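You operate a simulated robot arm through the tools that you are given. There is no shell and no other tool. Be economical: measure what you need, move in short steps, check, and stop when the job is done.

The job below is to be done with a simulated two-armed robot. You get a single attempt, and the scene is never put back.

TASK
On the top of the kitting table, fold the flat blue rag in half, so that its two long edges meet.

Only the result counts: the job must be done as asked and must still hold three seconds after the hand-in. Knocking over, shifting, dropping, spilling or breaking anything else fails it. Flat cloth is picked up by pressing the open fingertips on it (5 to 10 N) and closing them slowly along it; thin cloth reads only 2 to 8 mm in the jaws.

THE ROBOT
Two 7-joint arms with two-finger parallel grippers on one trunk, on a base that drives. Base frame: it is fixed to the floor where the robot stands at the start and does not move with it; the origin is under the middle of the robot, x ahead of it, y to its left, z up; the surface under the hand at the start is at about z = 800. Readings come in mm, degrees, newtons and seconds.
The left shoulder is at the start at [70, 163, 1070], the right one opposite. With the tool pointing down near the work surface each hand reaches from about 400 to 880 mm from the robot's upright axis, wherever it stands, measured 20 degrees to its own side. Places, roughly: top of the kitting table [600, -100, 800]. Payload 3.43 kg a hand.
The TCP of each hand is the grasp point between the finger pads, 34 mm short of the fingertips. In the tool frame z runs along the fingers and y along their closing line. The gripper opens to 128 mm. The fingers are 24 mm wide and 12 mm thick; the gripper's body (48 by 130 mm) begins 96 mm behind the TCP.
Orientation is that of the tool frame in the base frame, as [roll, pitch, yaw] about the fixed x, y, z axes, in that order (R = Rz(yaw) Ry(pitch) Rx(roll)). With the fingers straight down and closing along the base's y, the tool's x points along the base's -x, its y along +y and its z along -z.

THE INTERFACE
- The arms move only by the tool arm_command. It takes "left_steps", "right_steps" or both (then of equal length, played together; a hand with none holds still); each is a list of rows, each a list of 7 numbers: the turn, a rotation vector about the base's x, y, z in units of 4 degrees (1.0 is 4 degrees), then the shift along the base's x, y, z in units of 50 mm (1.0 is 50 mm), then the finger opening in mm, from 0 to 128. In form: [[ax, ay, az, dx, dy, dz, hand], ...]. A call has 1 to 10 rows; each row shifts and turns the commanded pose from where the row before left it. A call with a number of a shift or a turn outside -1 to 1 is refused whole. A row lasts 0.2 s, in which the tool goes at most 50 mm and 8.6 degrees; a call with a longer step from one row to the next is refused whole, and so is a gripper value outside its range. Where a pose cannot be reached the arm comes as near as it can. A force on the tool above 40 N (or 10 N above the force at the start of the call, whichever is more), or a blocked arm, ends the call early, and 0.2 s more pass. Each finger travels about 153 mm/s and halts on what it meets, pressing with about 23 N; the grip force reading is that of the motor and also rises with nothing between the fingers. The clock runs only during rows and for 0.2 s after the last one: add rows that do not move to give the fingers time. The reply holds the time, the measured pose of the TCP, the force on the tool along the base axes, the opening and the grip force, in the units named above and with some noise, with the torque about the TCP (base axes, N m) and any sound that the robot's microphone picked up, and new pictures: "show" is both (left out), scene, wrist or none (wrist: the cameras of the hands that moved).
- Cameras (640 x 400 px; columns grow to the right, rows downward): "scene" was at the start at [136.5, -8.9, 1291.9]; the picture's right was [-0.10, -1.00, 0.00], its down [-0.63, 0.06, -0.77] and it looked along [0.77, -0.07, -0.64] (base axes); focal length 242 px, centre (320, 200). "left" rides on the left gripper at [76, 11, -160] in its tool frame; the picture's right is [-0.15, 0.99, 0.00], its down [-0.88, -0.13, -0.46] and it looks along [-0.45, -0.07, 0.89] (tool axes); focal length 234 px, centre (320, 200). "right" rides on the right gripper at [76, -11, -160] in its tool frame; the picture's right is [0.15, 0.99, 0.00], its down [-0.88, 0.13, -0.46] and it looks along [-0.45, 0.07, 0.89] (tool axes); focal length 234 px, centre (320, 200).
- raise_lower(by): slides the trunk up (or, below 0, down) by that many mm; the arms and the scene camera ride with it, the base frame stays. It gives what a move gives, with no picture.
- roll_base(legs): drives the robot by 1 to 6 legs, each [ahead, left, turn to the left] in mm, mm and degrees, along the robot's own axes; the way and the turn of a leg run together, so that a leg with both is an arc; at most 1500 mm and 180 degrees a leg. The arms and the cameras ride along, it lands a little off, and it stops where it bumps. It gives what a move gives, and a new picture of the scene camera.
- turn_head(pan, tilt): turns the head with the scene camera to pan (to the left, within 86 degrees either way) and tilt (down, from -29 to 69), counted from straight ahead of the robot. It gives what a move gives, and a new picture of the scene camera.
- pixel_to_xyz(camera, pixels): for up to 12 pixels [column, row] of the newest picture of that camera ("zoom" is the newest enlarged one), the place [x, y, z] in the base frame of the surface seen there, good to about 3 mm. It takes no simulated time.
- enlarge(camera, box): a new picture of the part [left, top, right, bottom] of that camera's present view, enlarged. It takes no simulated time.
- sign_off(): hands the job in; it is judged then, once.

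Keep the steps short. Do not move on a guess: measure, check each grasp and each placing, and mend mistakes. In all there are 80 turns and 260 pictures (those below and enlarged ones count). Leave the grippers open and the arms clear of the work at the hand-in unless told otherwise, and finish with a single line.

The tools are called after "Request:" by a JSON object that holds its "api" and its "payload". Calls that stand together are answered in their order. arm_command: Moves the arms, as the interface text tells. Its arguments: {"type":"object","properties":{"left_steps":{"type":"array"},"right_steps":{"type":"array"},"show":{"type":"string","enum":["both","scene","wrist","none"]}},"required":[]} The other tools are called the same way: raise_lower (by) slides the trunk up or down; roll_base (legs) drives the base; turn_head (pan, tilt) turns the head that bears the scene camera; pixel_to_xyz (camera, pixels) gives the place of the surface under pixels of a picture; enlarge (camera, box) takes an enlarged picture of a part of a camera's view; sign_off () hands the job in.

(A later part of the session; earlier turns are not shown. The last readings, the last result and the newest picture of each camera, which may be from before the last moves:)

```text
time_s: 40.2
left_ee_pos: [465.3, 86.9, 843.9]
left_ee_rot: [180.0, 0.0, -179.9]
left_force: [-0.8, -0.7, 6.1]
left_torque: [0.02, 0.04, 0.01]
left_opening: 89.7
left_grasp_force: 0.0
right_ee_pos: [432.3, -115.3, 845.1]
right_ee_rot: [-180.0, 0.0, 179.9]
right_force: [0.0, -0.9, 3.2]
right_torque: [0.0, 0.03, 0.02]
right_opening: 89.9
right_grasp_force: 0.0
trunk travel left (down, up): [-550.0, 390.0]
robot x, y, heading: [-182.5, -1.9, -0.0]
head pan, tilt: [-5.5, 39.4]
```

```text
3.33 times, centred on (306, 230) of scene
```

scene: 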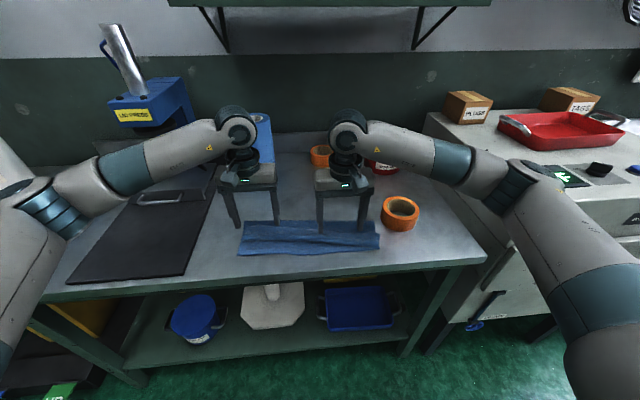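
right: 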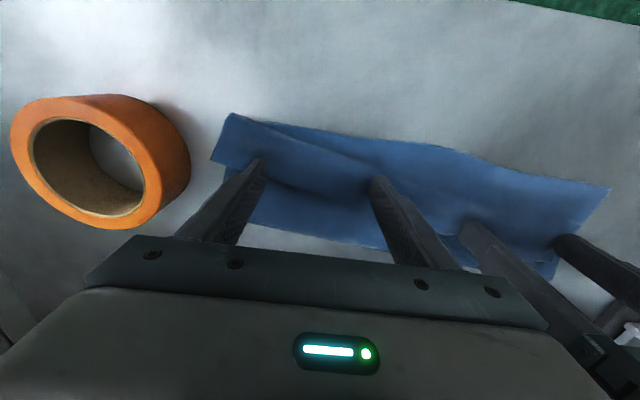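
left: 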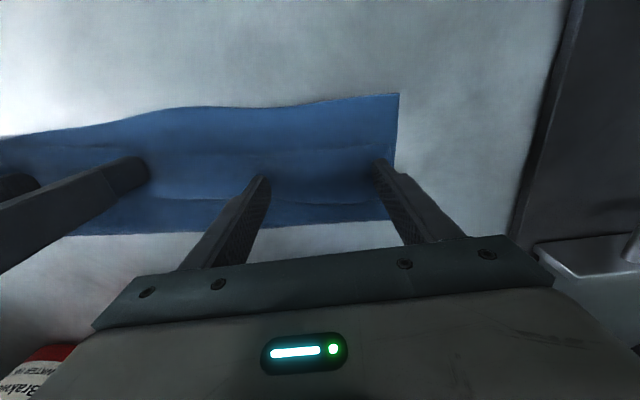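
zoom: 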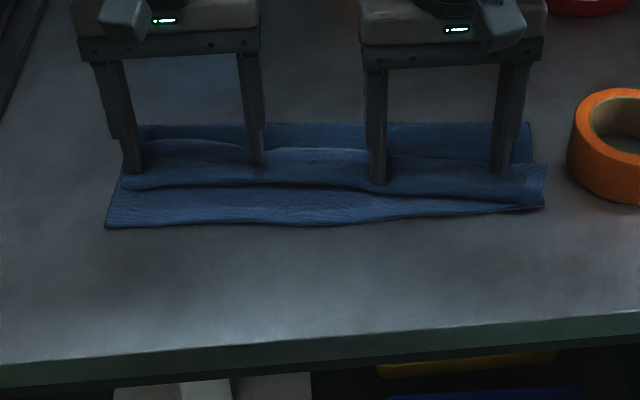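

The whole stack slid rigidly 60 mm away from the robot, so rubbing can't separate the layers. It does leave more room in front. New idea: turn the jaws to close across the flap. The far finger sits just behind the free edge and the near finger rests over the flap. Closing without pressing should buckle only the top layer into the jaws. I raise and turn the hands 90° outward.

Request:
{"api": "arm_command", "payload": {"left_steps": [[0, 0, 0, 0, 0, 0.5, 90], [0, 0, 0, 0, 0, 0.8, 80], [0, 0, -1, 0, 0, 0.8, 60], [0, 0, -1, 0, 0, 0, 50], [0, 0, -1, 0, 0, 0, 50], [0, 0, -1, 0, 0, 0, 50], [0, 0, -1, 0, 0, 0, 50], [0, 0, -1, 0, 0, 0, 50], [0, 0, -1, 0, 0, 0, 50], [0, 0, -1, 0, 0, 0, 50]], "right_steps": [[0, 0, 0, 0, 0, 0.5, 90], [0, 0, 0, 0, 0, 0.8, 80], [0, 0, 1, 0, 0, 0.8, 60], [0, 0, 1, 0, 0, 0, 50], [0, 0, 1, 0, 0, 0, 50], [0, 0, 1, 0, 0, 0, 50], [0, 0, 1, 0, 0, 0, 50], [0, 0, 1, 0, 0, 0, 50], [0, 0, 1, 0, 0, 0, 50], [0, 0, 1, 0, 0, 0, 50]], "show": "none"}}

Request:
{"api": "arm_command", "payload": {"left_steps": [[0, 0, -1, 0, 0, 0, 50], [0, 0, -1, 0, 0, 0, 50], [0, 0, -1, 0, 0, 0, 50], [0, 0, -1, 0, 0, 0, 50], [0, 0, -1, 0, 0, 0, 50], [0, 0, -1, 0, 0, 0, 50], [0, 0, -1, 0, 0, 0, 50], [0, 0, -1, 0, 0, 0, 50], [0, 0, -1, 0, 0, 0, 50], [0, 0, -1, 0, 0, 0, 50]], "right_steps": [[0, 0, 1, 0, 0, 0, 50], [0, 0, 1, 0, 0, 0, 50], [0, 0, 1, 0, 0, 0, 50], [0, 0, 1, 0, 0, 0, 50], [0, 0, 1, 0, 0, 0, 50], [0, 0, 1, 0, 0, 0, 50], [0, 0, 1, 0, 0, 0, 50], [0, 0, 1, 0, 0, 0, 50], [0, 0, 1, 0, 0, 0, 50], [0, 0, 1, 0, 0, 0, 50]], "show": "none"}}

Request:
{"api": "arm_command", "payload": {"left_steps": [[0, 0, -1, 0, 0.2, 0, 50], [0, 0, -1, 0, 0.2, 0, 50], [0, 0, -1, 0, 0.2, 0, 50], [0, 0, -1, 0, 0.2, 0, 50], [0, 0, -0.5, 0, 0.2, 0, 50]], "right_steps": [[0, 0, 1, 0, -0.2, 0, 50], [0, 0, 1, 0, -0.2, 0, 50], [0, 0, 1, 0, -0.2, 0, 50], [0, 0, 1, 0, -0.2, 0, 50], [0, 0, 0.5, 0, -0.2, 0, 50]]}}

Request:
{"api": "enlarge", "payload": {"camera": "scene", "box": [210, 160, 402, 280]}}

```text
time_s: 42.4
left_ee_pos: [467.6, 86.7, 949.0]
left_ee_rot: [-180.0, 0.0, 147.9]
left_force: [0.1, -0.1, 0.7]
left_torque: [0.01, 0.01, 0.03]
left_opening: 49.9
left_grasp_force: 0.0
right_ee_pos: [433.6, -115.1, 949.3]
right_ee_rot: [-179.9, 0.1, -148.1]
right_force: [0.6, 0.0, 0.3]
right_torque: [0.0, 0.0, 0.01]
right_opening: 49.6
right_grasp_force: 0.0
trunk travel left (down, up): [-550.0, 390.0]
robot x, y, heading: [-181.4, 1.8, -0.2]
head pan, tilt: [-5.5, 39.4]
```

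```text
time_s: 44.6
left_ee_pos: [466.5, 85.8, 948.0]
left_ee_rot: [-180.0, 0.0, 124.0]
left_force: [-0.1, 0.3, 0.0]
left_torque: [-0.01, -0.01, -0.01]
left_opening: 49.9
left_grasp_force: 0.1
left hand out of reach, approached as far as the arm can: row 7, 8, 9, 10
right_ee_pos: [433.7, -115.2, 948.2]
right_ee_rot: [180.0, 0.0, -120.1]
right_force: [-0.3, -0.1, -0.9]
right_torque: [-0.02, 0.0, 0.03]
right_opening: 49.7
right_grasp_force: 0.0
right hand out of reach, approached as far as the arm can: row 8, 9, 10
trunk travel left (down, up): [-550.0, 390.0]
robot x, y, heading: [-180.9, -0.9, -0.0]
head pan, tilt: [-5.5, 39.4]
```

```text
time_s: 45.8
left_ee_pos: [466.5, 85.7, 949.0]
left_ee_rot: [-180.0, -0.1, 124.0]
left_force: [-0.5, -1.1, -0.4]
left_torque: [0.0, -0.02, -0.02]
left_opening: 50.0
left_grasp_force: 0.1
left hand out of reach, approached as far as the arm can: row 1, 2, 3, 4, 5
right_ee_pos: [434.4, -114.8, 948.7]
right_ee_rot: [-180.0, 0.0, -120.2]
right_force: [0.0, -0.8, 0.9]
right_torque: [0.0, 0.0, -0.01]
right_opening: 50.2
right_grasp_force: 0.2
right hand out of reach, approached as far as the arm can: row 1, 2, 3, 4, 5
trunk travel left (down, up): [-550.0, 390.0]
robot x, y, heading: [-178.5, -0.5, -0.1]
head pan, tilt: [-5.5, 39.4]
```

scene: 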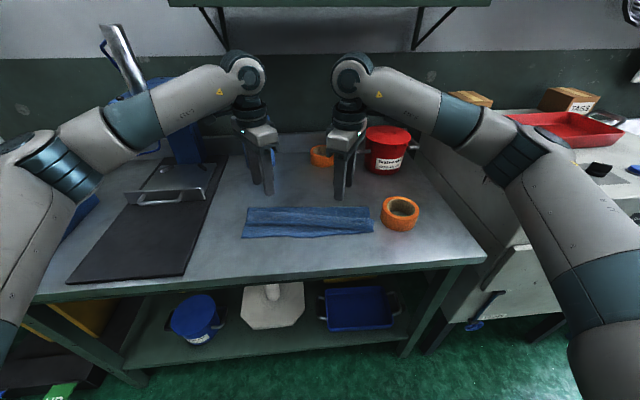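
right: 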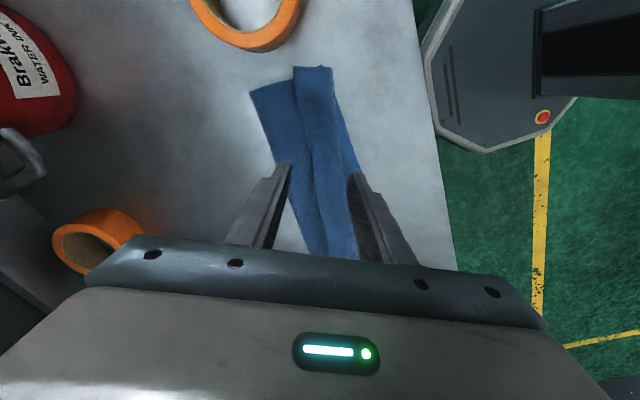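
left: 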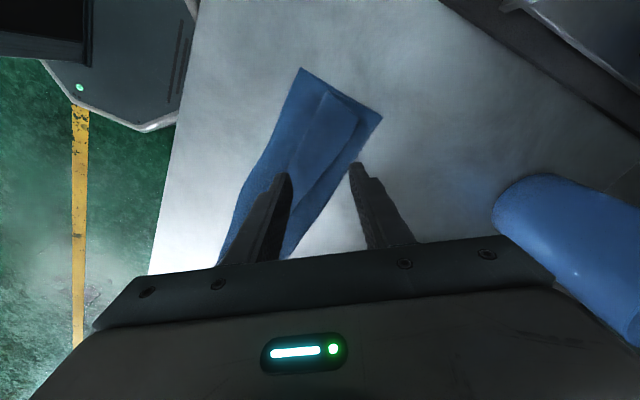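

```text
3.33 times, centred on (306, 220) of scene
```

zoom: 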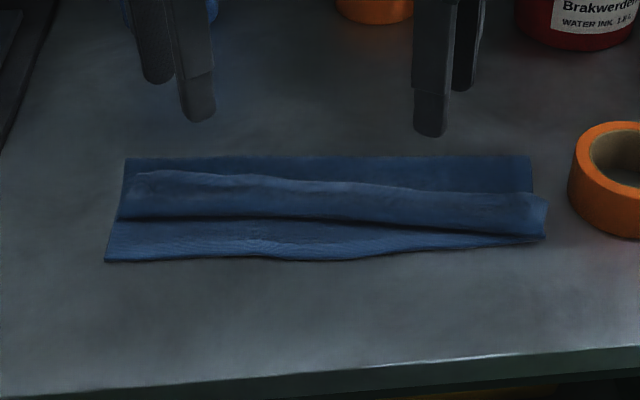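

The yaw stops near 56–60°, which puts the jaw line diagonally across each far corner. That suits taking the flap's corners. I measure the flap's corners and edge now.

Request:
{"api": "pixel_to_xyz", "payload": {"camera": "zoom", "pixels": [[133, 175], [150, 172], [200, 175], [128, 160], [120, 215], [108, 258], [535, 193], [545, 200], [480, 190], [528, 160], [545, 237], [320, 184]]}}

Request:
{"api": "enlarge", "payload": {"camera": "left", "box": [200, 50, 400, 175]}}

Request:
{"api": "enlarge", "payload": {"camera": "right", "box": [200, 50, 400, 175]}}

```text
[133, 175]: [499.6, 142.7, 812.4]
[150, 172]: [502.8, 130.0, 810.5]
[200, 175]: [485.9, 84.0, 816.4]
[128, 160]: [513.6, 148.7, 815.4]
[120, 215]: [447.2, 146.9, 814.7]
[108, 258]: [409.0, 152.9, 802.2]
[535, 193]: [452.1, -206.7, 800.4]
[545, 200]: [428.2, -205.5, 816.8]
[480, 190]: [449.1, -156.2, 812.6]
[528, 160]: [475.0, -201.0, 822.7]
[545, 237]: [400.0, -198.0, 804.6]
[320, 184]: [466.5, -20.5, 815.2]
```

```text
3.20 times, centred on (300, 112) of left
```

zoom: 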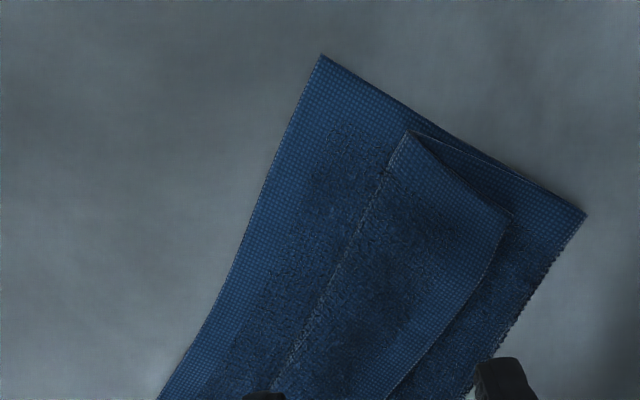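

```text
3.20 times, centred on (300, 112) of right
```

zoom: 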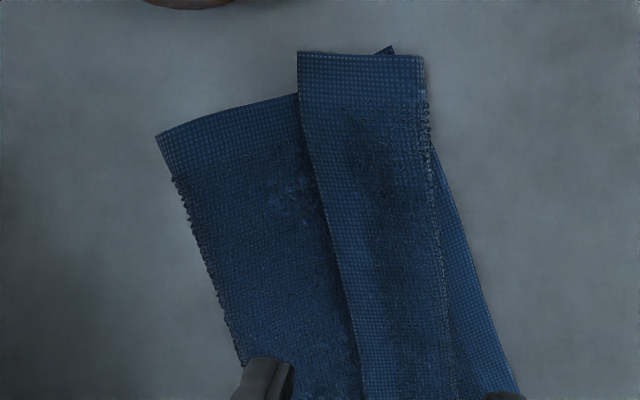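

The wrist views show the flap corners clearly. I locate those corners precisely, along with the layer right beside each.

Request:
{"api": "pixel_to_xyz", "payload": {"camera": "left", "pixels": [[358, 117], [350, 115], [328, 92], [340, 150], [345, 135], [330, 120], [375, 115], [380, 118], [365, 112], [300, 70]]}}

Request:
{"api": "pixel_to_xyz", "payload": {"camera": "right", "pixels": [[295, 69], [298, 80], [330, 70], [315, 75], [305, 110], [290, 90], [254, 94], [270, 110], [295, 100], [285, 82], [320, 100]]}}

```text
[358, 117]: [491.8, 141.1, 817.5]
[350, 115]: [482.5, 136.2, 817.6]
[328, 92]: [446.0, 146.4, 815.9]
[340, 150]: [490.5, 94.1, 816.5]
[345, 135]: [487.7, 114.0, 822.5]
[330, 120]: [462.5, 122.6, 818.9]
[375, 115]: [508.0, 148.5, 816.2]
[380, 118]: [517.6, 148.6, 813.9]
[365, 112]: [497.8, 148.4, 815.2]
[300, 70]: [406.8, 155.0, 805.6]
```

```text
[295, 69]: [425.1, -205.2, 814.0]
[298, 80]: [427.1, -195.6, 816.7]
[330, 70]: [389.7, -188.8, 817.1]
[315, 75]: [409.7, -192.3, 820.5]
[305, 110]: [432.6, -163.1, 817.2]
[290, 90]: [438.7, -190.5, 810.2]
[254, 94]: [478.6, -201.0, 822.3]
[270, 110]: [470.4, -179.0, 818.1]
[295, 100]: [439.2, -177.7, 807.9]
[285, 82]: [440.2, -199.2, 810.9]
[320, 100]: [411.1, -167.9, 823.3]
```

Flap corners: left (493, 141), right (427, −203), with the layers beside them 3–6 mm lower. I centre each diagonal jaw so the far finger stands about 11 mm outside its corner, and descend to z≈870.

Request:
{"api": "arm_command", "payload": {"left_steps": [[0, 0, 0, 0.165, 0.485, 0, 50], [0, 0, 0, 0.165, 0.485, 0, 50], [0, 0, 0, 0, 0, -0.8, 50], [0, 0, 0, 0, 0, -0.8, 50], [0, 0, 0, 0, 0, 0, 50]], "right_steps": [[0, 0, 0, -0.194, -0.81, 0, 50], [0, 0, 0, -0.194, -0.81, 0, 50], [0, 0, 0, 0, 0, -0.8, 50], [0, 0, 0, 0, 0, -0.8, 50], [0, 0, 0, 0, 0, 0, 50]]}}

```text
time_s: 47.0
left_ee_pos: [458.8, 112.0, 904.0]
left_ee_rot: [-179.9, 0.0, 122.7]
left_force: [-0.2, 0.4, 0.4]
left_torque: [-0.03, 0.02, -0.01]
left_opening: 50.1
left_grasp_force: 0.0
left hand out of reach, approached as far as the arm can: row 1, 2, 3, 4
right_ee_pos: [426.7, -153.3, 941.5]
right_ee_rot: [180.0, -0.4, -120.3]
right_force: [0.1, 0.6, -0.6]
right_torque: [-0.02, 0.0, -0.01]
right_opening: 50.1
right_grasp_force: 0.2
right hand out of reach, approached as far as the arm can: row 1, 2, 3, 4
trunk travel left (down, up): [-550.0, 390.0]
robot x, y, heading: [-174.6, -3.5, -0.2]
head pan, tilt: [-5.5, 39.4]
```

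scene: 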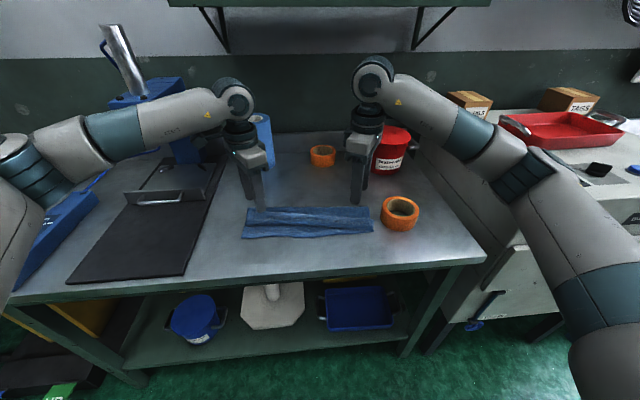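
right: 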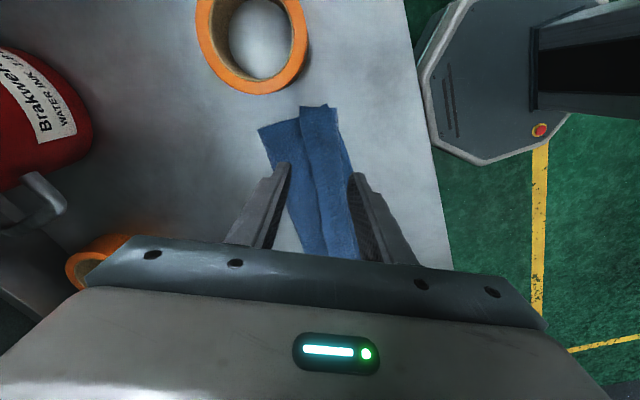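
left: 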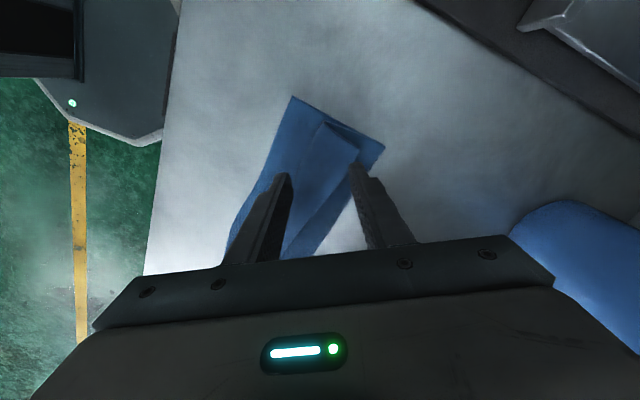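

The outward wrist limit gets tighter there. I'll turn the other way instead (inward), which should reach a full 90° with the jaws closing straight along x. I raise and rotate in several calls.

Request:
{"api": "arm_command", "payload": {"left_steps": [[0, 0, 1, 0, 0.3, 0.6, 50], [0, 0, 1, 0, 0.3, 0.6, 50], [0, 0, 1, 0, 0, 0, 50], [0, 0, 1, 0, 0, 0, 50], [0, 0, 1, 0, 0, 0, 50], [0, 0, 1, 0, 0, 0, 50], [0, 0, 1, 0, 0, 0, 50], [0, 0, 1, 0, 0, 0, 50], [0, 0, 1, 0, 0, 0, 50], [0, 0, 1, 0, 0, 0, 50]], "right_steps": [[0, 0, -1, 0, 0, 0.2, 50], [0, 0, -1, 0, 0, 0.2, 50], [0, 0, -1, 0, 0, 0, 50], [0, 0, -1, 0, 0, 0, 50], [0, 0, -1, 0, 0, 0, 50], [0, 0, -1, 0, 0, 0, 50], [0, 0, -1, 0, 0, 0, 50], [0, 0, -1, 0, 0, 0, 50], [0, 0, -1, 0, 0, 0, 50], [0, 0, -1, 0, 0, 0, 50]], "show": "none"}}

Request:
{"api": "arm_command", "payload": {"left_steps": [[0, 0, 1, 0, 0, 0, 50], [0, 0, 1, 0, 0, 0, 50], [0, 0, 1, 0, 0, 0, 50], [0, 0, 1, 0, 0, 0, 50], [0, 0, 1, 0, 0, 0, 50], [0, 0, 1, 0, 0, 0, 50], [0, 0, 1, 0, 0, 0, 50], [0, 0, 1, 0, 0, 0, 50], [0, 0, 1, 0, 0, 0, 50], [0, 0, 1, 0, 0, 0, 50]], "right_steps": [[0, 0, -1, 0, 0, 0, 50], [0, 0, -1, 0, 0, 0, 50], [0, 0, -1, 0, 0, 0, 50], [0, 0, -1, 0, 0, 0, 50], [0, 0, -1, 0, 0, 0, 50], [0, 0, -1, 0, 0, 0, 50], [0, 0, -1, 0, 0, 0, 50], [0, 0, -1, 0, 0, 0, 50], [0, 0, -1, 0, 0, 0, 50], [0, 0, -1, 0, 0, 0, 50]], "show": "none"}}

Request:
{"api": "arm_command", "payload": {"left_steps": [[0, 0, 1, 0, 0, 0, 50], [0, 0, 1, 0, 0, 0, 50], [0, 0, 1, 0, 0, 0, 50], [0, 0, 1, 0, 0, 0, 50], [0, 0, 1, 0, 0, 0, 50], [0, 0, 1, 0, 0, 0, 50], [0, 0, 1, 0, 0, 0, 50], [0, 0, 1, 0, 0, 0, 50], [0, 0, 1, 0, 0, 0, 50], [0, 0, 1, 0, 0, 0, 50]], "right_steps": [[0, 0, -1, 0, 0, 0, 50], [0, 0, -1, 0, 0, 0, 50], [0, 0, -1, 0, 0, 0, 50], [0, 0, -1, 0, 0, 0, 50], [0, 0, -1, 0, 0, 0, 50], [0, 0, -1, 0, 0, 0, 50], [0, 0, -1, 0, 0, 0, 50], [0, 0, -1, 0, 0, 0, 50], [0, 0, -1, 0, 0, 0, 50], [0, 0, -1, 0, 0, 0, 50]], "show": "scene"}}

```text
time_s: 49.2
left_ee_pos: [457.2, 140.6, 965.6]
left_ee_rot: [-179.9, 0.0, 162.1]
left_force: [0.7, 0.1, -0.4]
left_torque: [-0.02, -0.02, 0.0]
left_opening: 50.0
left_grasp_force: 0.0
right_ee_pos: [423.6, -152.7, 961.9]
right_ee_rot: [180.0, 0.0, -158.1]
right_force: [-0.9, -0.6, 0.7]
right_torque: [-0.04, 0.0, 0.04]
right_opening: 50.3
right_grasp_force: 0.0
trunk travel left (down, up): [-550.0, 390.0]
robot x, y, heading: [-180.6, 1.1, -0.2]
head pan, tilt: [-5.5, 39.4]
```

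```text
time_s: 51.4
left_ee_pos: [457.2, 140.7, 966.2]
left_ee_rot: [-180.0, -0.1, -157.9]
left_force: [0.2, -0.4, -0.4]
left_torque: [0.0, -0.04, 0.02]
left_opening: 49.9
left_grasp_force: 0.2
right_ee_pos: [424.3, -154.2, 961.7]
right_ee_rot: [179.9, 0.1, 161.8]
right_force: [-0.1, 0.4, 0.4]
right_torque: [0.0, -0.02, 0.03]
right_opening: 50.1
right_grasp_force: 0.0
trunk travel left (down, up): [-550.0, 390.0]
robot x, y, heading: [-179.0, -2.0, -0.2]
head pan, tilt: [-5.5, 39.4]
```

```text
time_s: 53.6
left_ee_pos: [457.4, 140.9, 964.8]
left_ee_rot: [-180.0, 0.0, -117.8]
left_force: [0.9, -0.3, 0.0]
left_torque: [0.01, 0.01, 0.0]
left_opening: 50.0
left_grasp_force: 0.1
right_ee_pos: [423.4, -154.8, 960.2]
right_ee_rot: [180.0, 0.0, 121.8]
right_force: [-0.1, 0.2, 0.3]
right_torque: [0.02, 0.01, 0.0]
right_opening: 50.4
right_grasp_force: 0.0
trunk travel left (down, up): [-550.0, 390.0]
robot x, y, heading: [-178.9, -3.6, -0.0]
head pan, tilt: [-5.5, 39.4]
```

scene: 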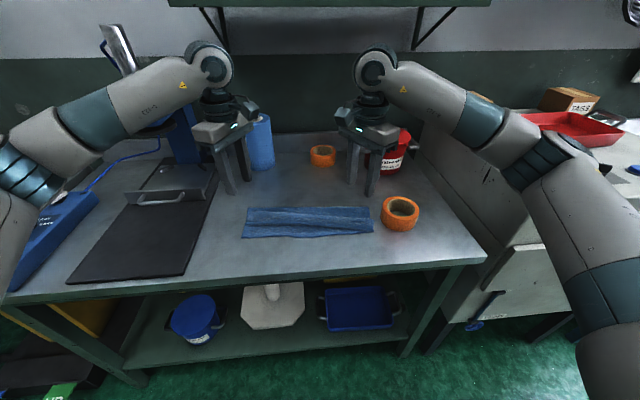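

The inward turn works. I finish the turn while positioning over the flap's ends.

Request:
{"api": "arm_command", "payload": {"left_steps": [[0, 0, 1, 0.06, -0.05, 0, 50], [0, 0, 1, 0.06, -0.05, 0, 50], [0, 0, 1, 0.06, -0.05, 0, 50], [0, 0, 1, 0.06, -0.05, 0, 50], [0, 0, 1, 0.06, -0.05, 0, 50], [0, 0, 1, 0.06, -0.05, 0, 50], [0, 0, 1, 0.06, -0.05, -0.8, 50], [0, 0, 0, 0.03, -0.03, -0.8, 50]], "right_steps": [[0, 0, -1, -0.01, -0.07, 0, 50], [0, 0, -1, -0.01, -0.07, 0, 50], [0, 0, -1, -0.01, -0.07, 0, 50], [0, 0, -1, -0.01, -0.07, 0, 50], [0, 0, -1, -0.01, -0.07, 0, 50], [0, 0, -1, -0.01, -0.07, 0, 50], [0, 0, -1, -0.01, -0.07, -0.8, 50], [0, 0, -1, -0.01, -0.07, -0.7, 50]]}}

Request:
{"api": "enlarge", "payload": {"camera": "scene", "box": [210, 160, 402, 280]}}

```text
time_s: 55.4
left_ee_pos: [480.8, 120.4, 887.9]
left_ee_rot: [180.0, -0.1, -90.1]
left_force: [-0.2, 0.1, 0.0]
left_torque: [0.02, 0.02, 0.0]
left_opening: 50.1
left_grasp_force: 0.1
right_ee_pos: [420.0, -180.5, 885.9]
right_ee_rot: [-180.0, 0.1, 89.9]
right_force: [0.3, 0.1, -0.3]
right_torque: [0.0, 0.03, 0.0]
right_opening: 49.9
right_grasp_force: 0.0
trunk travel left (down, up): [-550.0, 390.0]
robot x, y, heading: [-178.5, -1.9, -0.1]
head pan, tilt: [-5.5, 39.4]
```

scene: 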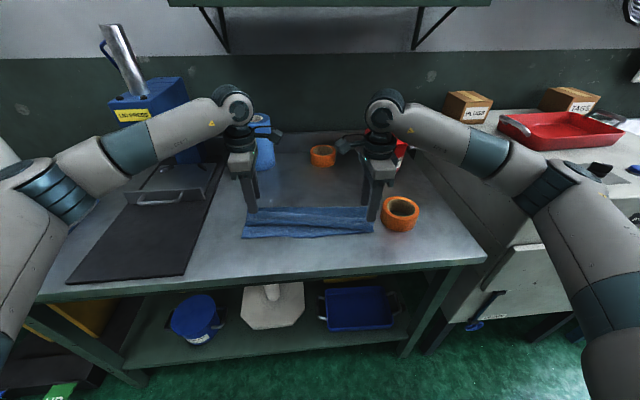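
right: 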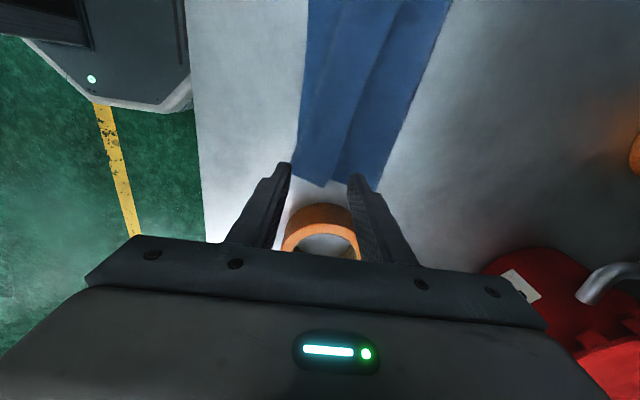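
left: 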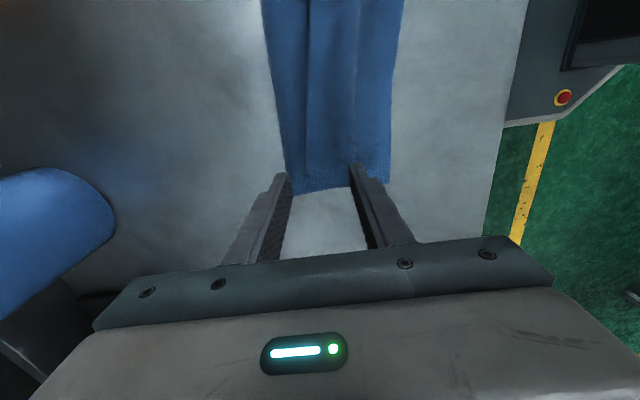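

```text
3.33 times, centred on (306, 220) of scene
```

zoom: 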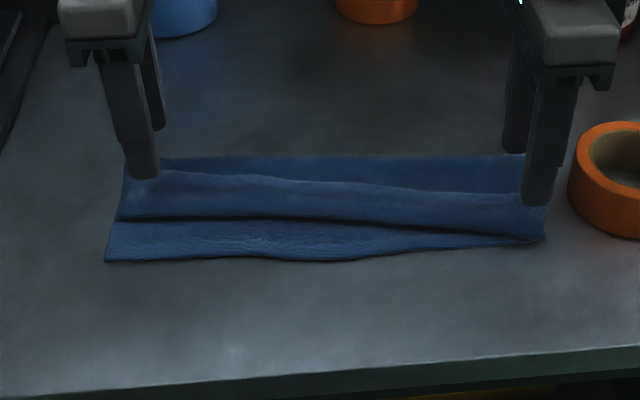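

Jaws now close along x and straddle the flap's edge at both ends. I lower so the tips stop just above the middle layer (about z 813).

Request:
{"api": "arm_command", "payload": {"left_steps": [[0, 0, 0, 0, 0, -0.4, 44], [0, 0, 0, 0, 0, -0.26, 44], [0, 0, 0, 0, 0, -0.1, 44], [0, 0, 0, 0, 0, 0, 44]], "right_steps": [[0, 0, 0, 0, 0, -0.4, 44], [0, 0, 0, 0, 0, -0.26, 44], [0, 0, 0, 0, 0, -0.1, 44], [0, 0, 0, 0, 0, 0, 44]], "show": "wrist"}}

Request:
{"api": "enlarge", "payload": {"camera": "left", "box": [200, 80, 440, 230]}}

Request:
{"api": "enlarge", "payload": {"camera": "right", "box": [200, 80, 440, 230]}}

```text
time_s: 56.4
left_ee_pos: [480.8, 122.0, 847.7]
left_ee_rot: [180.0, 0.0, -89.9]
left_force: [1.1, 0.1, 0.9]
left_torque: [0.0, 0.0, 0.02]
left_opening: 44.3
left_grasp_force: 0.1
right_ee_pos: [420.8, -182.5, 849.3]
right_ee_rot: [180.0, 0.0, 89.9]
right_force: [0.1, -0.5, 1.0]
right_torque: [0.02, 0.01, 0.01]
right_opening: 44.2
right_grasp_force: 0.0
trunk travel left (down, up): [-550.0, 390.0]
robot x, y, heading: [-180.7, 0.1, 0.3]
head pan, tilt: [-5.5, 39.4]
```

right: 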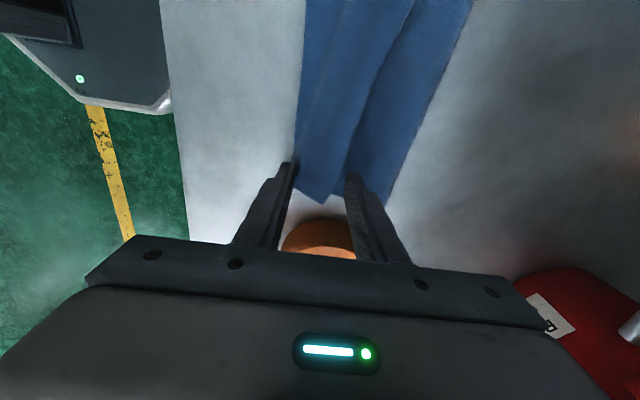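
left: 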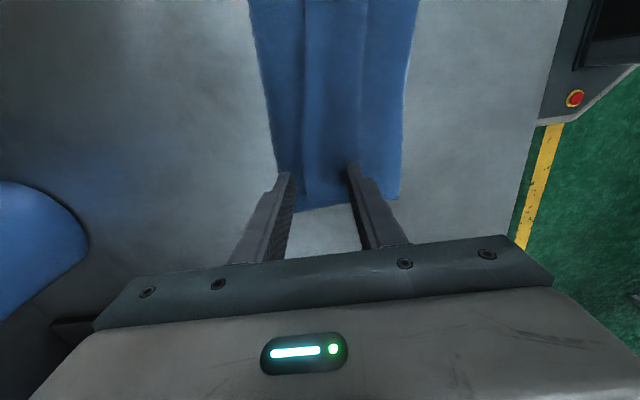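

```text
2.67 times, centred on (320, 155) of left
```

zoom: 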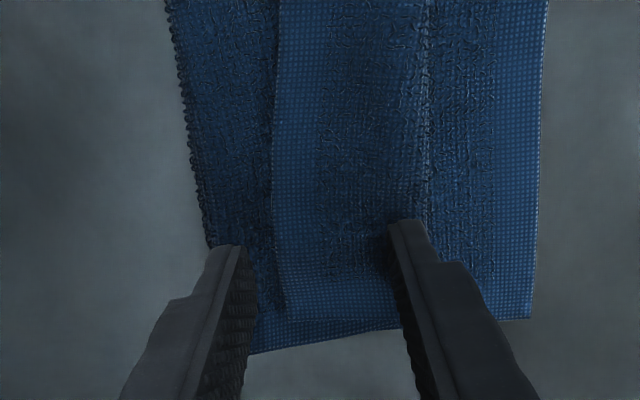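

```text
2.67 times, centred on (320, 155) of right
```

zoom: 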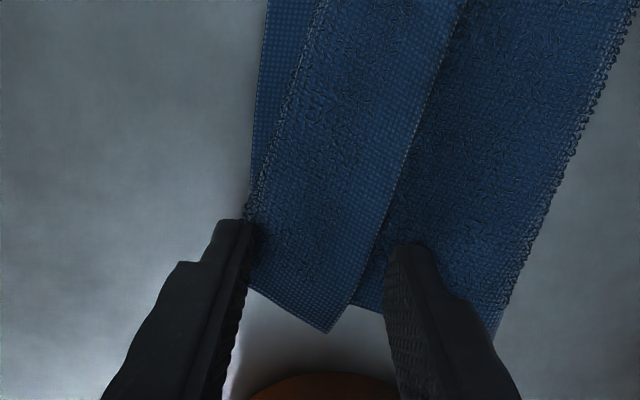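

The close views show it clearly. The left jaw straddles the flap's edge well. The right jaw's near finger sits outside the loop, so I shift the right hand 10 mm away from the robot and narrow it. Then I lower both slightly.

Request:
{"api": "arm_command", "payload": {"left_steps": [[0, 0, 0, 0, 0, 0, 44], [0, 0, 0, 0, 0, 0, 44], [0, 0, 0, 0, 0, -0.03, 44], [0, 0, 0, 0, 0, 0, 44]], "right_steps": [[0, 0, 0, 0, 0, 0.2, 36], [0, 0, 0, 0.22, -0.02, 0, 36], [0, 0, 0, 0, 0, -0.26, 36], [0, 0, 0, 0, 0, 0, 36]], "show": "none"}}

Request:
{"api": "enlarge", "payload": {"camera": "right", "box": [200, 80, 440, 230]}}

```text
time_s: 57.4
left_ee_pos: [479.5, 122.1, 845.8]
left_ee_rot: [180.0, 0.0, -90.0]
left_force: [-0.4, -1.0, 0.9]
left_torque: [0.01, 0.02, 0.0]
left_opening: 43.9
left_grasp_force: 0.0
right_ee_pos: [432.4, -181.5, 845.7]
right_ee_rot: [-180.0, 0.0, 89.8]
right_force: [1.0, -0.4, 2.2]
right_torque: [0.01, 0.05, 0.05]
right_opening: 35.8
right_grasp_force: 0.1
trunk travel left (down, up): [-550.0, 390.0]
robot x, y, heading: [-179.9, -0.5, -0.1]
head pan, tilt: [-5.5, 39.4]
```

```text
2.67 times, centred on (320, 155) of right
```

zoom: 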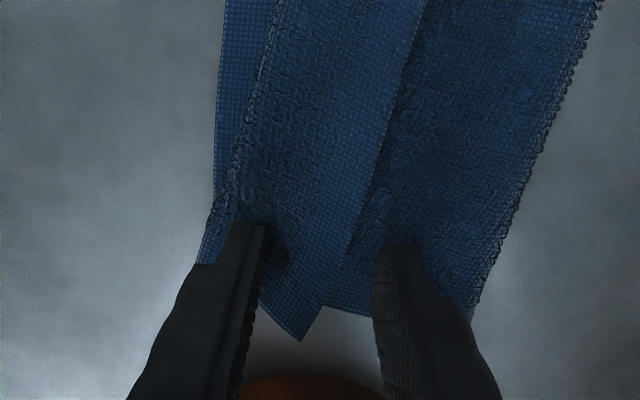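

Both jaws are in the right place: near finger on the flap, far finger just behind the edge. I close slowly, shifting the hand so that only the far finger sweeps.

Request:
{"api": "arm_command", "payload": {"left_steps": [[0, 0, 0, -0.05, 0, 0, 39], [0, 0, 0, -0.05, 0, 0, 34], [0, 0, 0, -0.05, 0, 0, 29], [0, 0, 0, -0.05, 0, 0, 24], [0, 0, 0, -0.05, 0, 0, 19], [0, 0, 0, -0.05, 0, 0, 14], [0, 0, 0, -0.05, 0, 0, 9], [0, 0, 0, -0.05, 0, 0, 4], [0, 0, 0, -0.02, 0, 0, 0], [0, 0, 0, 0, 0, 0, 0]], "right_steps": [[0, 0, 0, -0.04, 0, 0, 32], [0, 0, 0, -0.04, 0, 0, 28], [0, 0, 0, -0.04, 0, 0, 24], [0, 0, 0, -0.04, 0, 0, 20], [0, 0, 0, -0.04, 0, 0, 16], [0, 0, 0, -0.04, 0, 0, 12], [0, 0, 0, -0.04, 0, 0, 8], [0, 0, 0, -0.04, 0, 0, 4], [0, 0, 0, -0.02, 0, 0, 0], [0, 0, 0, 0, 0, 0, 0]], "show": "none"}}

Request:
{"api": "enlarge", "payload": {"camera": "left", "box": [200, 80, 440, 230]}}

Request:
{"api": "enlarge", "payload": {"camera": "right", "box": [200, 80, 440, 230]}}

```text
time_s: 59.6
left_ee_pos: [457.9, 121.7, 846.3]
left_ee_rot: [180.0, 0.0, -90.0]
left_force: [0.6, -0.3, 1.2]
left_torque: [0.01, -0.02, -0.03]
left_opening: 4.5
left_grasp_force: 23.1
right_ee_pos: [415.7, -182.0, 843.8]
right_ee_rot: [-179.9, 0.1, 89.8]
right_force: [1.7, 0.4, 2.5]
right_torque: [0.02, -0.02, -0.01]
right_opening: 4.2
right_grasp_force: 22.4
trunk travel left (down, up): [-550.0, 390.0]
robot x, y, heading: [-179.7, -0.0, -0.3]
head pan, tilt: [-5.5, 39.4]
```

```text
2.67 times, centred on (320, 155) of left
```

zoom: 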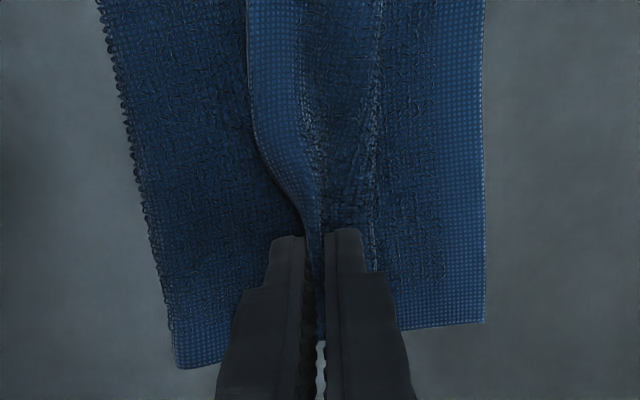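

```text
2.67 times, centred on (320, 155) of right
```

zoom: 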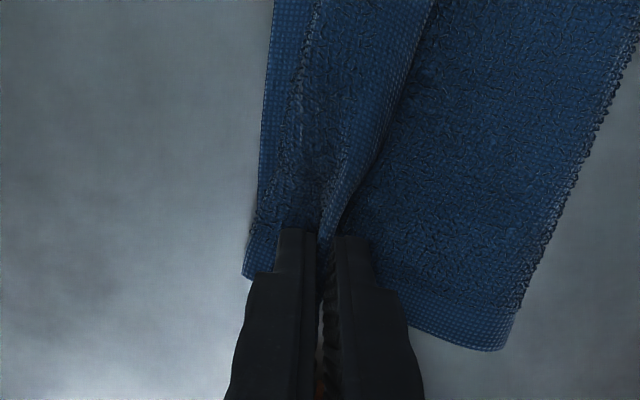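

Only the top flap is pinched, with its edge inside the jaws on both sides (4.5 and 4.2 mm). I lift 45 mm and check.

Request:
{"api": "arm_command", "payload": {"left_steps": [[0, 0, 0, 0, 0, 0.2, 0], [0, 0, 0, 0, 0, 0.35, 0], [0, 0, 0, 0.1, 0, 0.35, 0], [0, 0, 0, 0, 0, 0, 0]], "right_steps": [[0, 0, 0, 0, 0, 0.2, 0], [0, 0, 0, 0, 0, 0.35, 0], [0, 0, 0, 0.1, 0, 0.35, 0], [0, 0, 0, 0, 0, 0, 0]], "show": "wrist"}}

Request:
{"api": "enlarge", "payload": {"camera": "scene", "box": [210, 160, 402, 280]}}

```text
time_s: 60.6
left_ee_pos: [463.7, 122.2, 891.3]
left_ee_rot: [179.9, 0.0, -90.0]
left_force: [0.3, -0.1, -0.4]
left_torque: [-0.01, 0.0, -0.03]
left_opening: 4.7
left_grasp_force: 23.1
right_ee_pos: [419.0, -182.7, 890.0]
right_ee_rot: [-180.0, 0.0, 89.9]
right_force: [0.0, 0.4, 0.4]
right_torque: [-0.02, -0.03, -0.03]
right_opening: 4.3
right_grasp_force: 22.7
trunk travel left (down, up): [-550.0, 390.0]
robot x, y, heading: [-182.3, -0.8, -0.1]
head pan, tilt: [-5.5, 39.4]
```

right: 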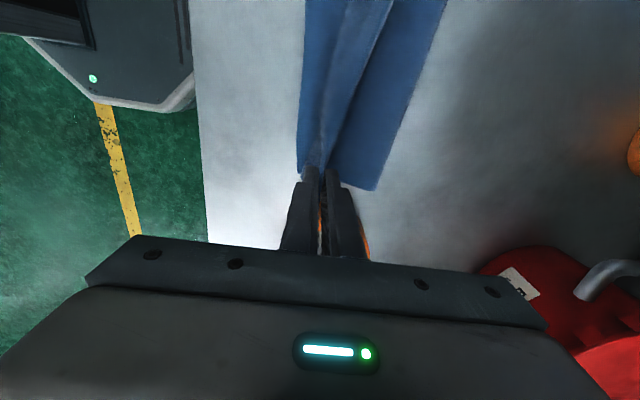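
left: 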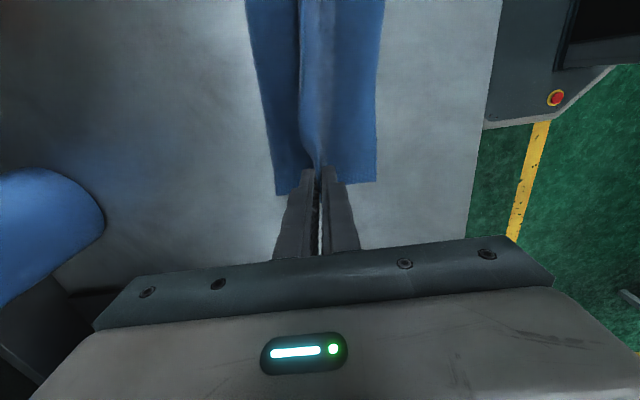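

```text
3.33 times, centred on (306, 220) of scene
```

zoom: 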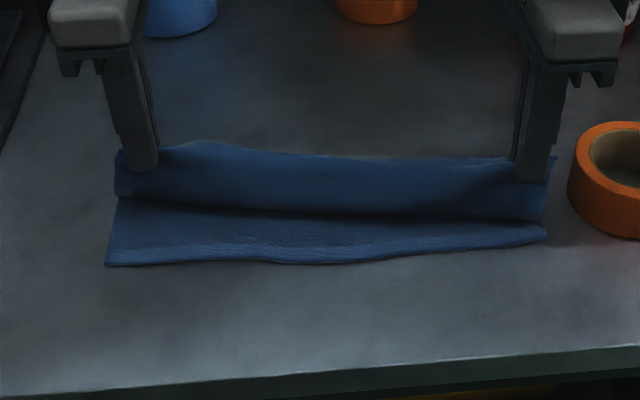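

Both corners hang freely and the lower layer is flat. To remove the skew I first carry the held edge back past the fold line to open it, then I'll fold again.

Request:
{"api": "arm_command", "payload": {"left_steps": [[0, 0, 0, 0.43, 0.03, 0.2, 0], [0, 0, 0, 0.43, 0.03, 0.1, 0], [0, 0, 0, 0.43, 0.03, 0, 0], [0, 0, 0, 0.43, 0.03, -0.1, 0], [0, 0, 0, 0.2, 0, -0.1, 0], [0, 0, 0, 0, 0, 0, 0]], "right_steps": [[0, 0, 0, 0.6, 0, 0.2, 0], [0, 0, 0, 0.6, 0, 0.1, 0], [0, 0, 0, 0.6, 0, 0, 0], [0, 0, 0, 0.6, 0, -0.1, 0], [0, 0, 0, 0.2, 0, -0.1, 0], [0, 0, 0, 0, 0, 0, 0]], "show": "scene"}}

Request:
{"api": "enlarge", "payload": {"camera": "scene", "box": [210, 150, 402, 270]}}

Request:
{"api": "pixel_to_xyz", "payload": {"camera": "zoom", "pixels": [[110, 290], [545, 270], [300, 290], [300, 260], [300, 230], [300, 200]]}}

```text
time_s: 62.0
left_ee_pos: [560.7, 128.2, 896.7]
left_ee_rot: [-179.9, -0.1, -90.0]
left_force: [-0.1, -0.5, -0.3]
left_torque: [-0.04, 0.0, -0.01]
left_opening: 4.6
left_grasp_force: 22.9
right_ee_pos: [551.1, -182.7, 896.2]
right_ee_rot: [180.0, 0.0, 90.0]
right_force: [-0.6, 0.9, 0.2]
right_torque: [0.02, 0.02, -0.03]
right_opening: 4.1
right_grasp_force: 23.0
trunk travel left (down, up): [-550.0, 390.0]
robot x, y, heading: [-181.3, 1.8, -0.1]
head pan, tilt: [-5.5, 39.4]
```

scene: 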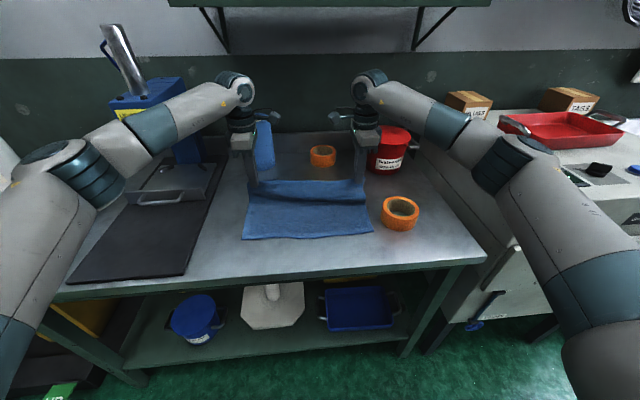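

```text
3.33 times, centred on (306, 210) of scene
```

zoom: 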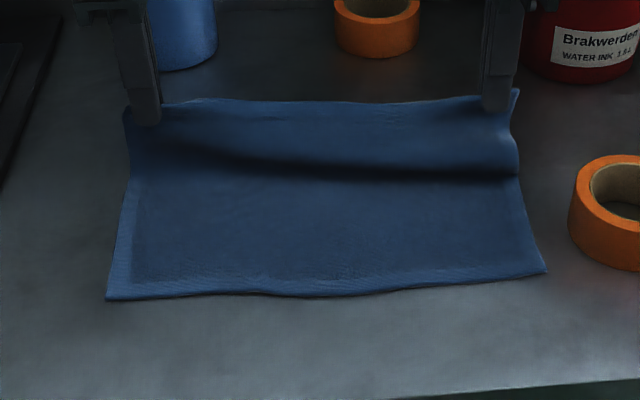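

```text
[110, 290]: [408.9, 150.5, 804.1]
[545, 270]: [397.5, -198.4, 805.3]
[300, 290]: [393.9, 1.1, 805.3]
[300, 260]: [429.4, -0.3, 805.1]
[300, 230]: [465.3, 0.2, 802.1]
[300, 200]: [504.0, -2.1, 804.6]
```

The rag opened cleanly, with its near edge straight at x≈398–406. Now I fold again along an arc, tilting the fingers, so the cloth leaves the jaws toward the fold.

Request:
{"api": "arm_command", "payload": {"left_steps": [[0, -1, 0, -0.47, 0, 0.24, 0], [0, -1, 0, -0.446, 0, 0.096, 0], [0, -1, 0, -0.448, 0, -0.008, 0], [0, -1, 0, -0.406, 0, -0.092, 0], [0, -1, 0, -0.324, 0, -0.136, 0], [0, -1, 0, -0.244, 0, -0.176, 0], [0, -1, 0, -0.204, 0, -0.2, 0], [0, -1, 0, -0.16, 0, -0.184, 0], [0, -1, 0, -0.12, 0, -0.166, 0], [0, -1, 0, -0.078, 0, -0.15, 0]], "right_steps": [[0, -1, 0, -0.47, 0, 0.24, 0], [0, -1, 0, -0.446, 0, 0.096, 0], [0, -1, 0, -0.448, 0, -0.008, 0], [0, -1, 0, -0.406, 0, -0.092, 0], [0, -1, 0, -0.324, 0, -0.136, 0], [0, -1, 0, -0.244, 0, -0.176, 0], [0, -1, 0, -0.204, 0, -0.2, 0], [0, -1, 0, -0.16, 0, -0.184, 0], [0, -1, 0, -0.12, 0, -0.166, 0], [0, -1, 0, -0.078, 0, -0.15, 0]]}}

Request:
{"api": "enlarge", "payload": {"camera": "scene", "box": [210, 150, 402, 270]}}

Request:
{"api": "enlarge", "payload": {"camera": "left", "box": [160, 60, 480, 260]}}

Request:
{"api": "enlarge", "payload": {"camera": "right", "box": [160, 60, 480, 260]}}

```text
time_s: 64.2
left_ee_pos: [414.9, 126.9, 859.0]
left_ee_rot: [-139.9, 0.0, -89.9]
left_force: [0.1, -0.5, -0.3]
left_torque: [-0.03, 0.07, -0.03]
left_opening: 4.5
left_grasp_force: 22.7
right_ee_pos: [406.4, -182.4, 856.6]
right_ee_rot: [140.0, -0.2, 89.9]
right_force: [0.0, 0.7, 0.7]
right_torque: [-0.01, 0.04, -0.02]
right_opening: 3.9
right_grasp_force: 23.2
trunk travel left (down, up): [-550.0, 390.0]
robot x, y, heading: [-179.0, 0.1, -0.1]
head pan, tilt: [-5.5, 39.4]
```

scene: 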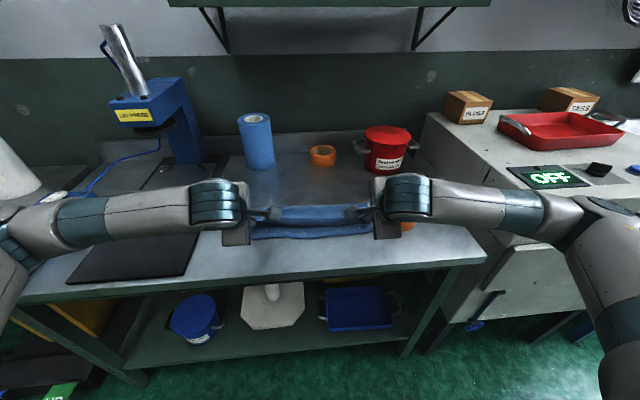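
right: 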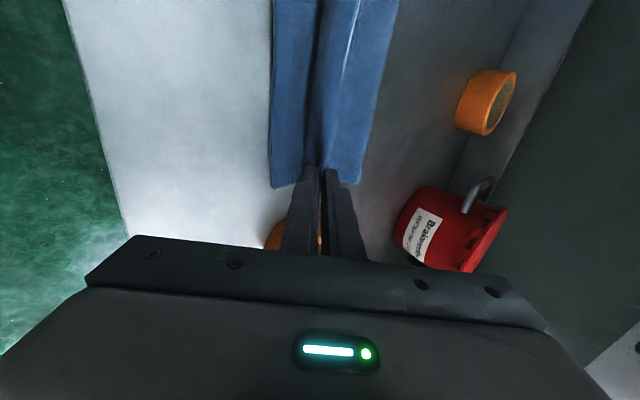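
left: 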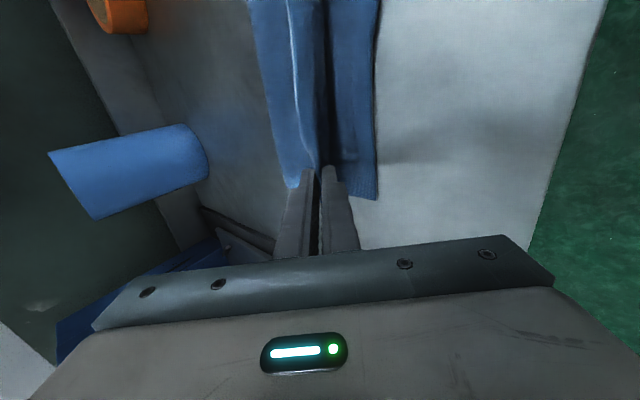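

```text
3.33 times, centred on (306, 210) of scene
```

zoom: 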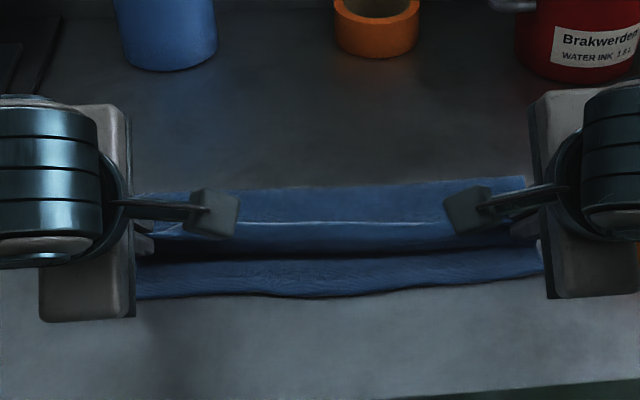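

```text
2.00 times, centred on (320, 160) of left
```

zoom: 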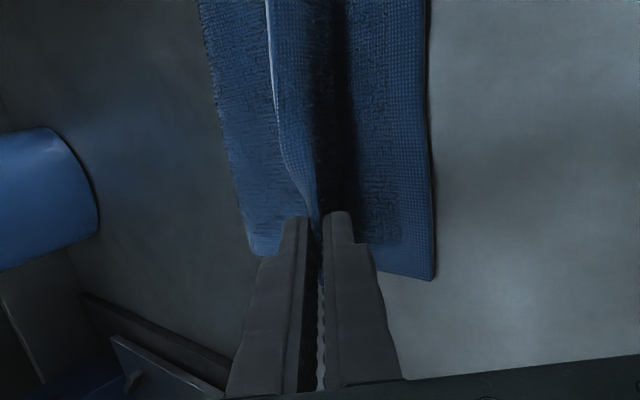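

```text
2.00 times, centred on (320, 160) of right
```

zoom: 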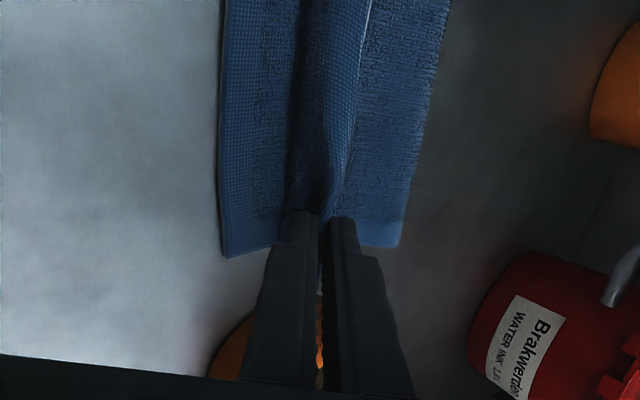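

The fold is straight, with only a short strip (about 15–20 mm) still turned up in the jaws. I tilt on to 60° and lower a little.

Request:
{"api": "arm_command", "payload": {"left_steps": [[0, -1, 0, -0.034, 0, -0.056, 0], [0, -1, 0, -0.034, 0, -0.056, 0], [0, -1, 0, -0.034, 0, -0.056, 0], [0, -1, 0, -0.034, 0, -0.056, 0], [0, -1, 0, -0.034, 0, -0.056, 0], [0, 0, 0, 0, 0, 0, 0]], "right_steps": [[0, -1, 0, -0.034, 0, -0.046, 0], [0, -1, 0, -0.034, 0, -0.046, 0], [0, -1, 0, -0.034, 0, -0.046, 0], [0, -1, 0, -0.034, 0, -0.046, 0], [0, -1, 0, -0.034, 0, -0.046, 0], [0, 0, 0, 0, 0, 0, 0]], "show": "wrist"}}

Request:
{"api": "enlarge", "payload": {"camera": "scene", "box": [210, 150, 402, 270]}}

Request:
{"api": "pixel_to_xyz", "payload": {"camera": "zoom", "pixels": [[300, 186], [300, 190], [300, 205], [300, 220], [300, 230], [300, 245], [300, 260], [300, 280], [300, 293]]}}

```text
time_s: 65.6
left_ee_pos: [404.5, 120.6, 845.3]
left_ee_rot: [-121.5, -0.4, -90.5]
left_force: [0.4, 0.3, -0.1]
left_torque: [-0.04, 0.06, -0.02]
left_opening: 4.5
left_grasp_force: 23.2
left hand out of reach, approached as far as the arm can: row 5
right_ee_pos: [399.4, -181.6, 847.5]
right_ee_rot: [124.0, 0.0, 90.0]
right_force: [-0.1, 0.5, -0.5]
right_torque: [0.01, 0.06, -0.04]
right_opening: 3.8
right_grasp_force: 23.0
right hand out of reach, approached as far as the arm can: row 5
trunk travel left (down, up): [-550.0, 390.0]
robot x, y, heading: [-178.7, 2.7, -0.2]
head pan, tilt: [-5.5, 39.4]
```

right: 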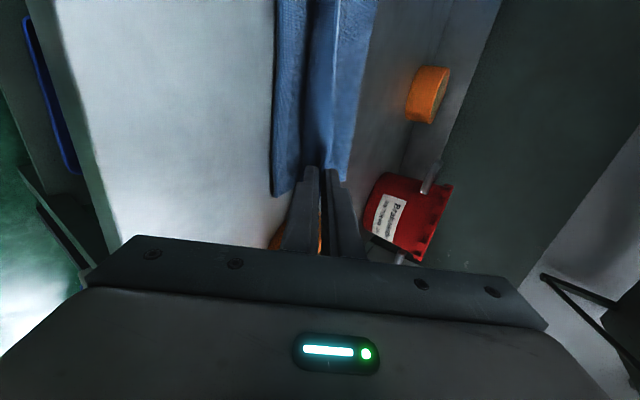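
left: 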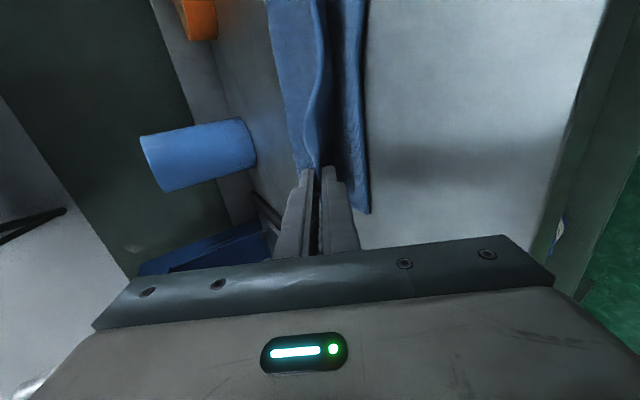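

```text
3.33 times, centred on (306, 210) of scene
```

zoom: 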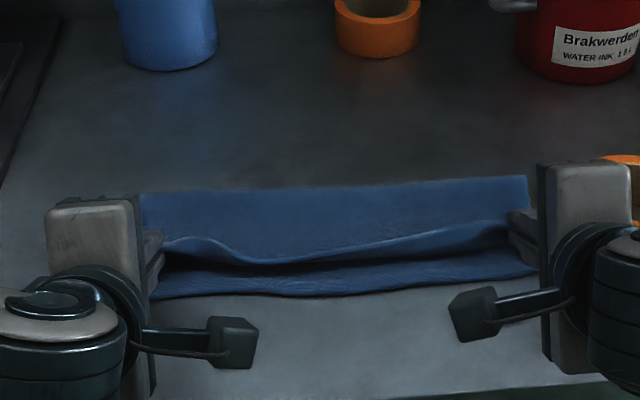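

```text
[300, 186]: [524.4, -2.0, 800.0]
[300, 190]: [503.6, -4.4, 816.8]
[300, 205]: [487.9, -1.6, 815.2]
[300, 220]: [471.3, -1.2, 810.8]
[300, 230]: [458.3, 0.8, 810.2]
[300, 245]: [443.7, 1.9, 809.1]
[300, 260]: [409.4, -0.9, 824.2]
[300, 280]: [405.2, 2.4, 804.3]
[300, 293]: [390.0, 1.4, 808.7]
```

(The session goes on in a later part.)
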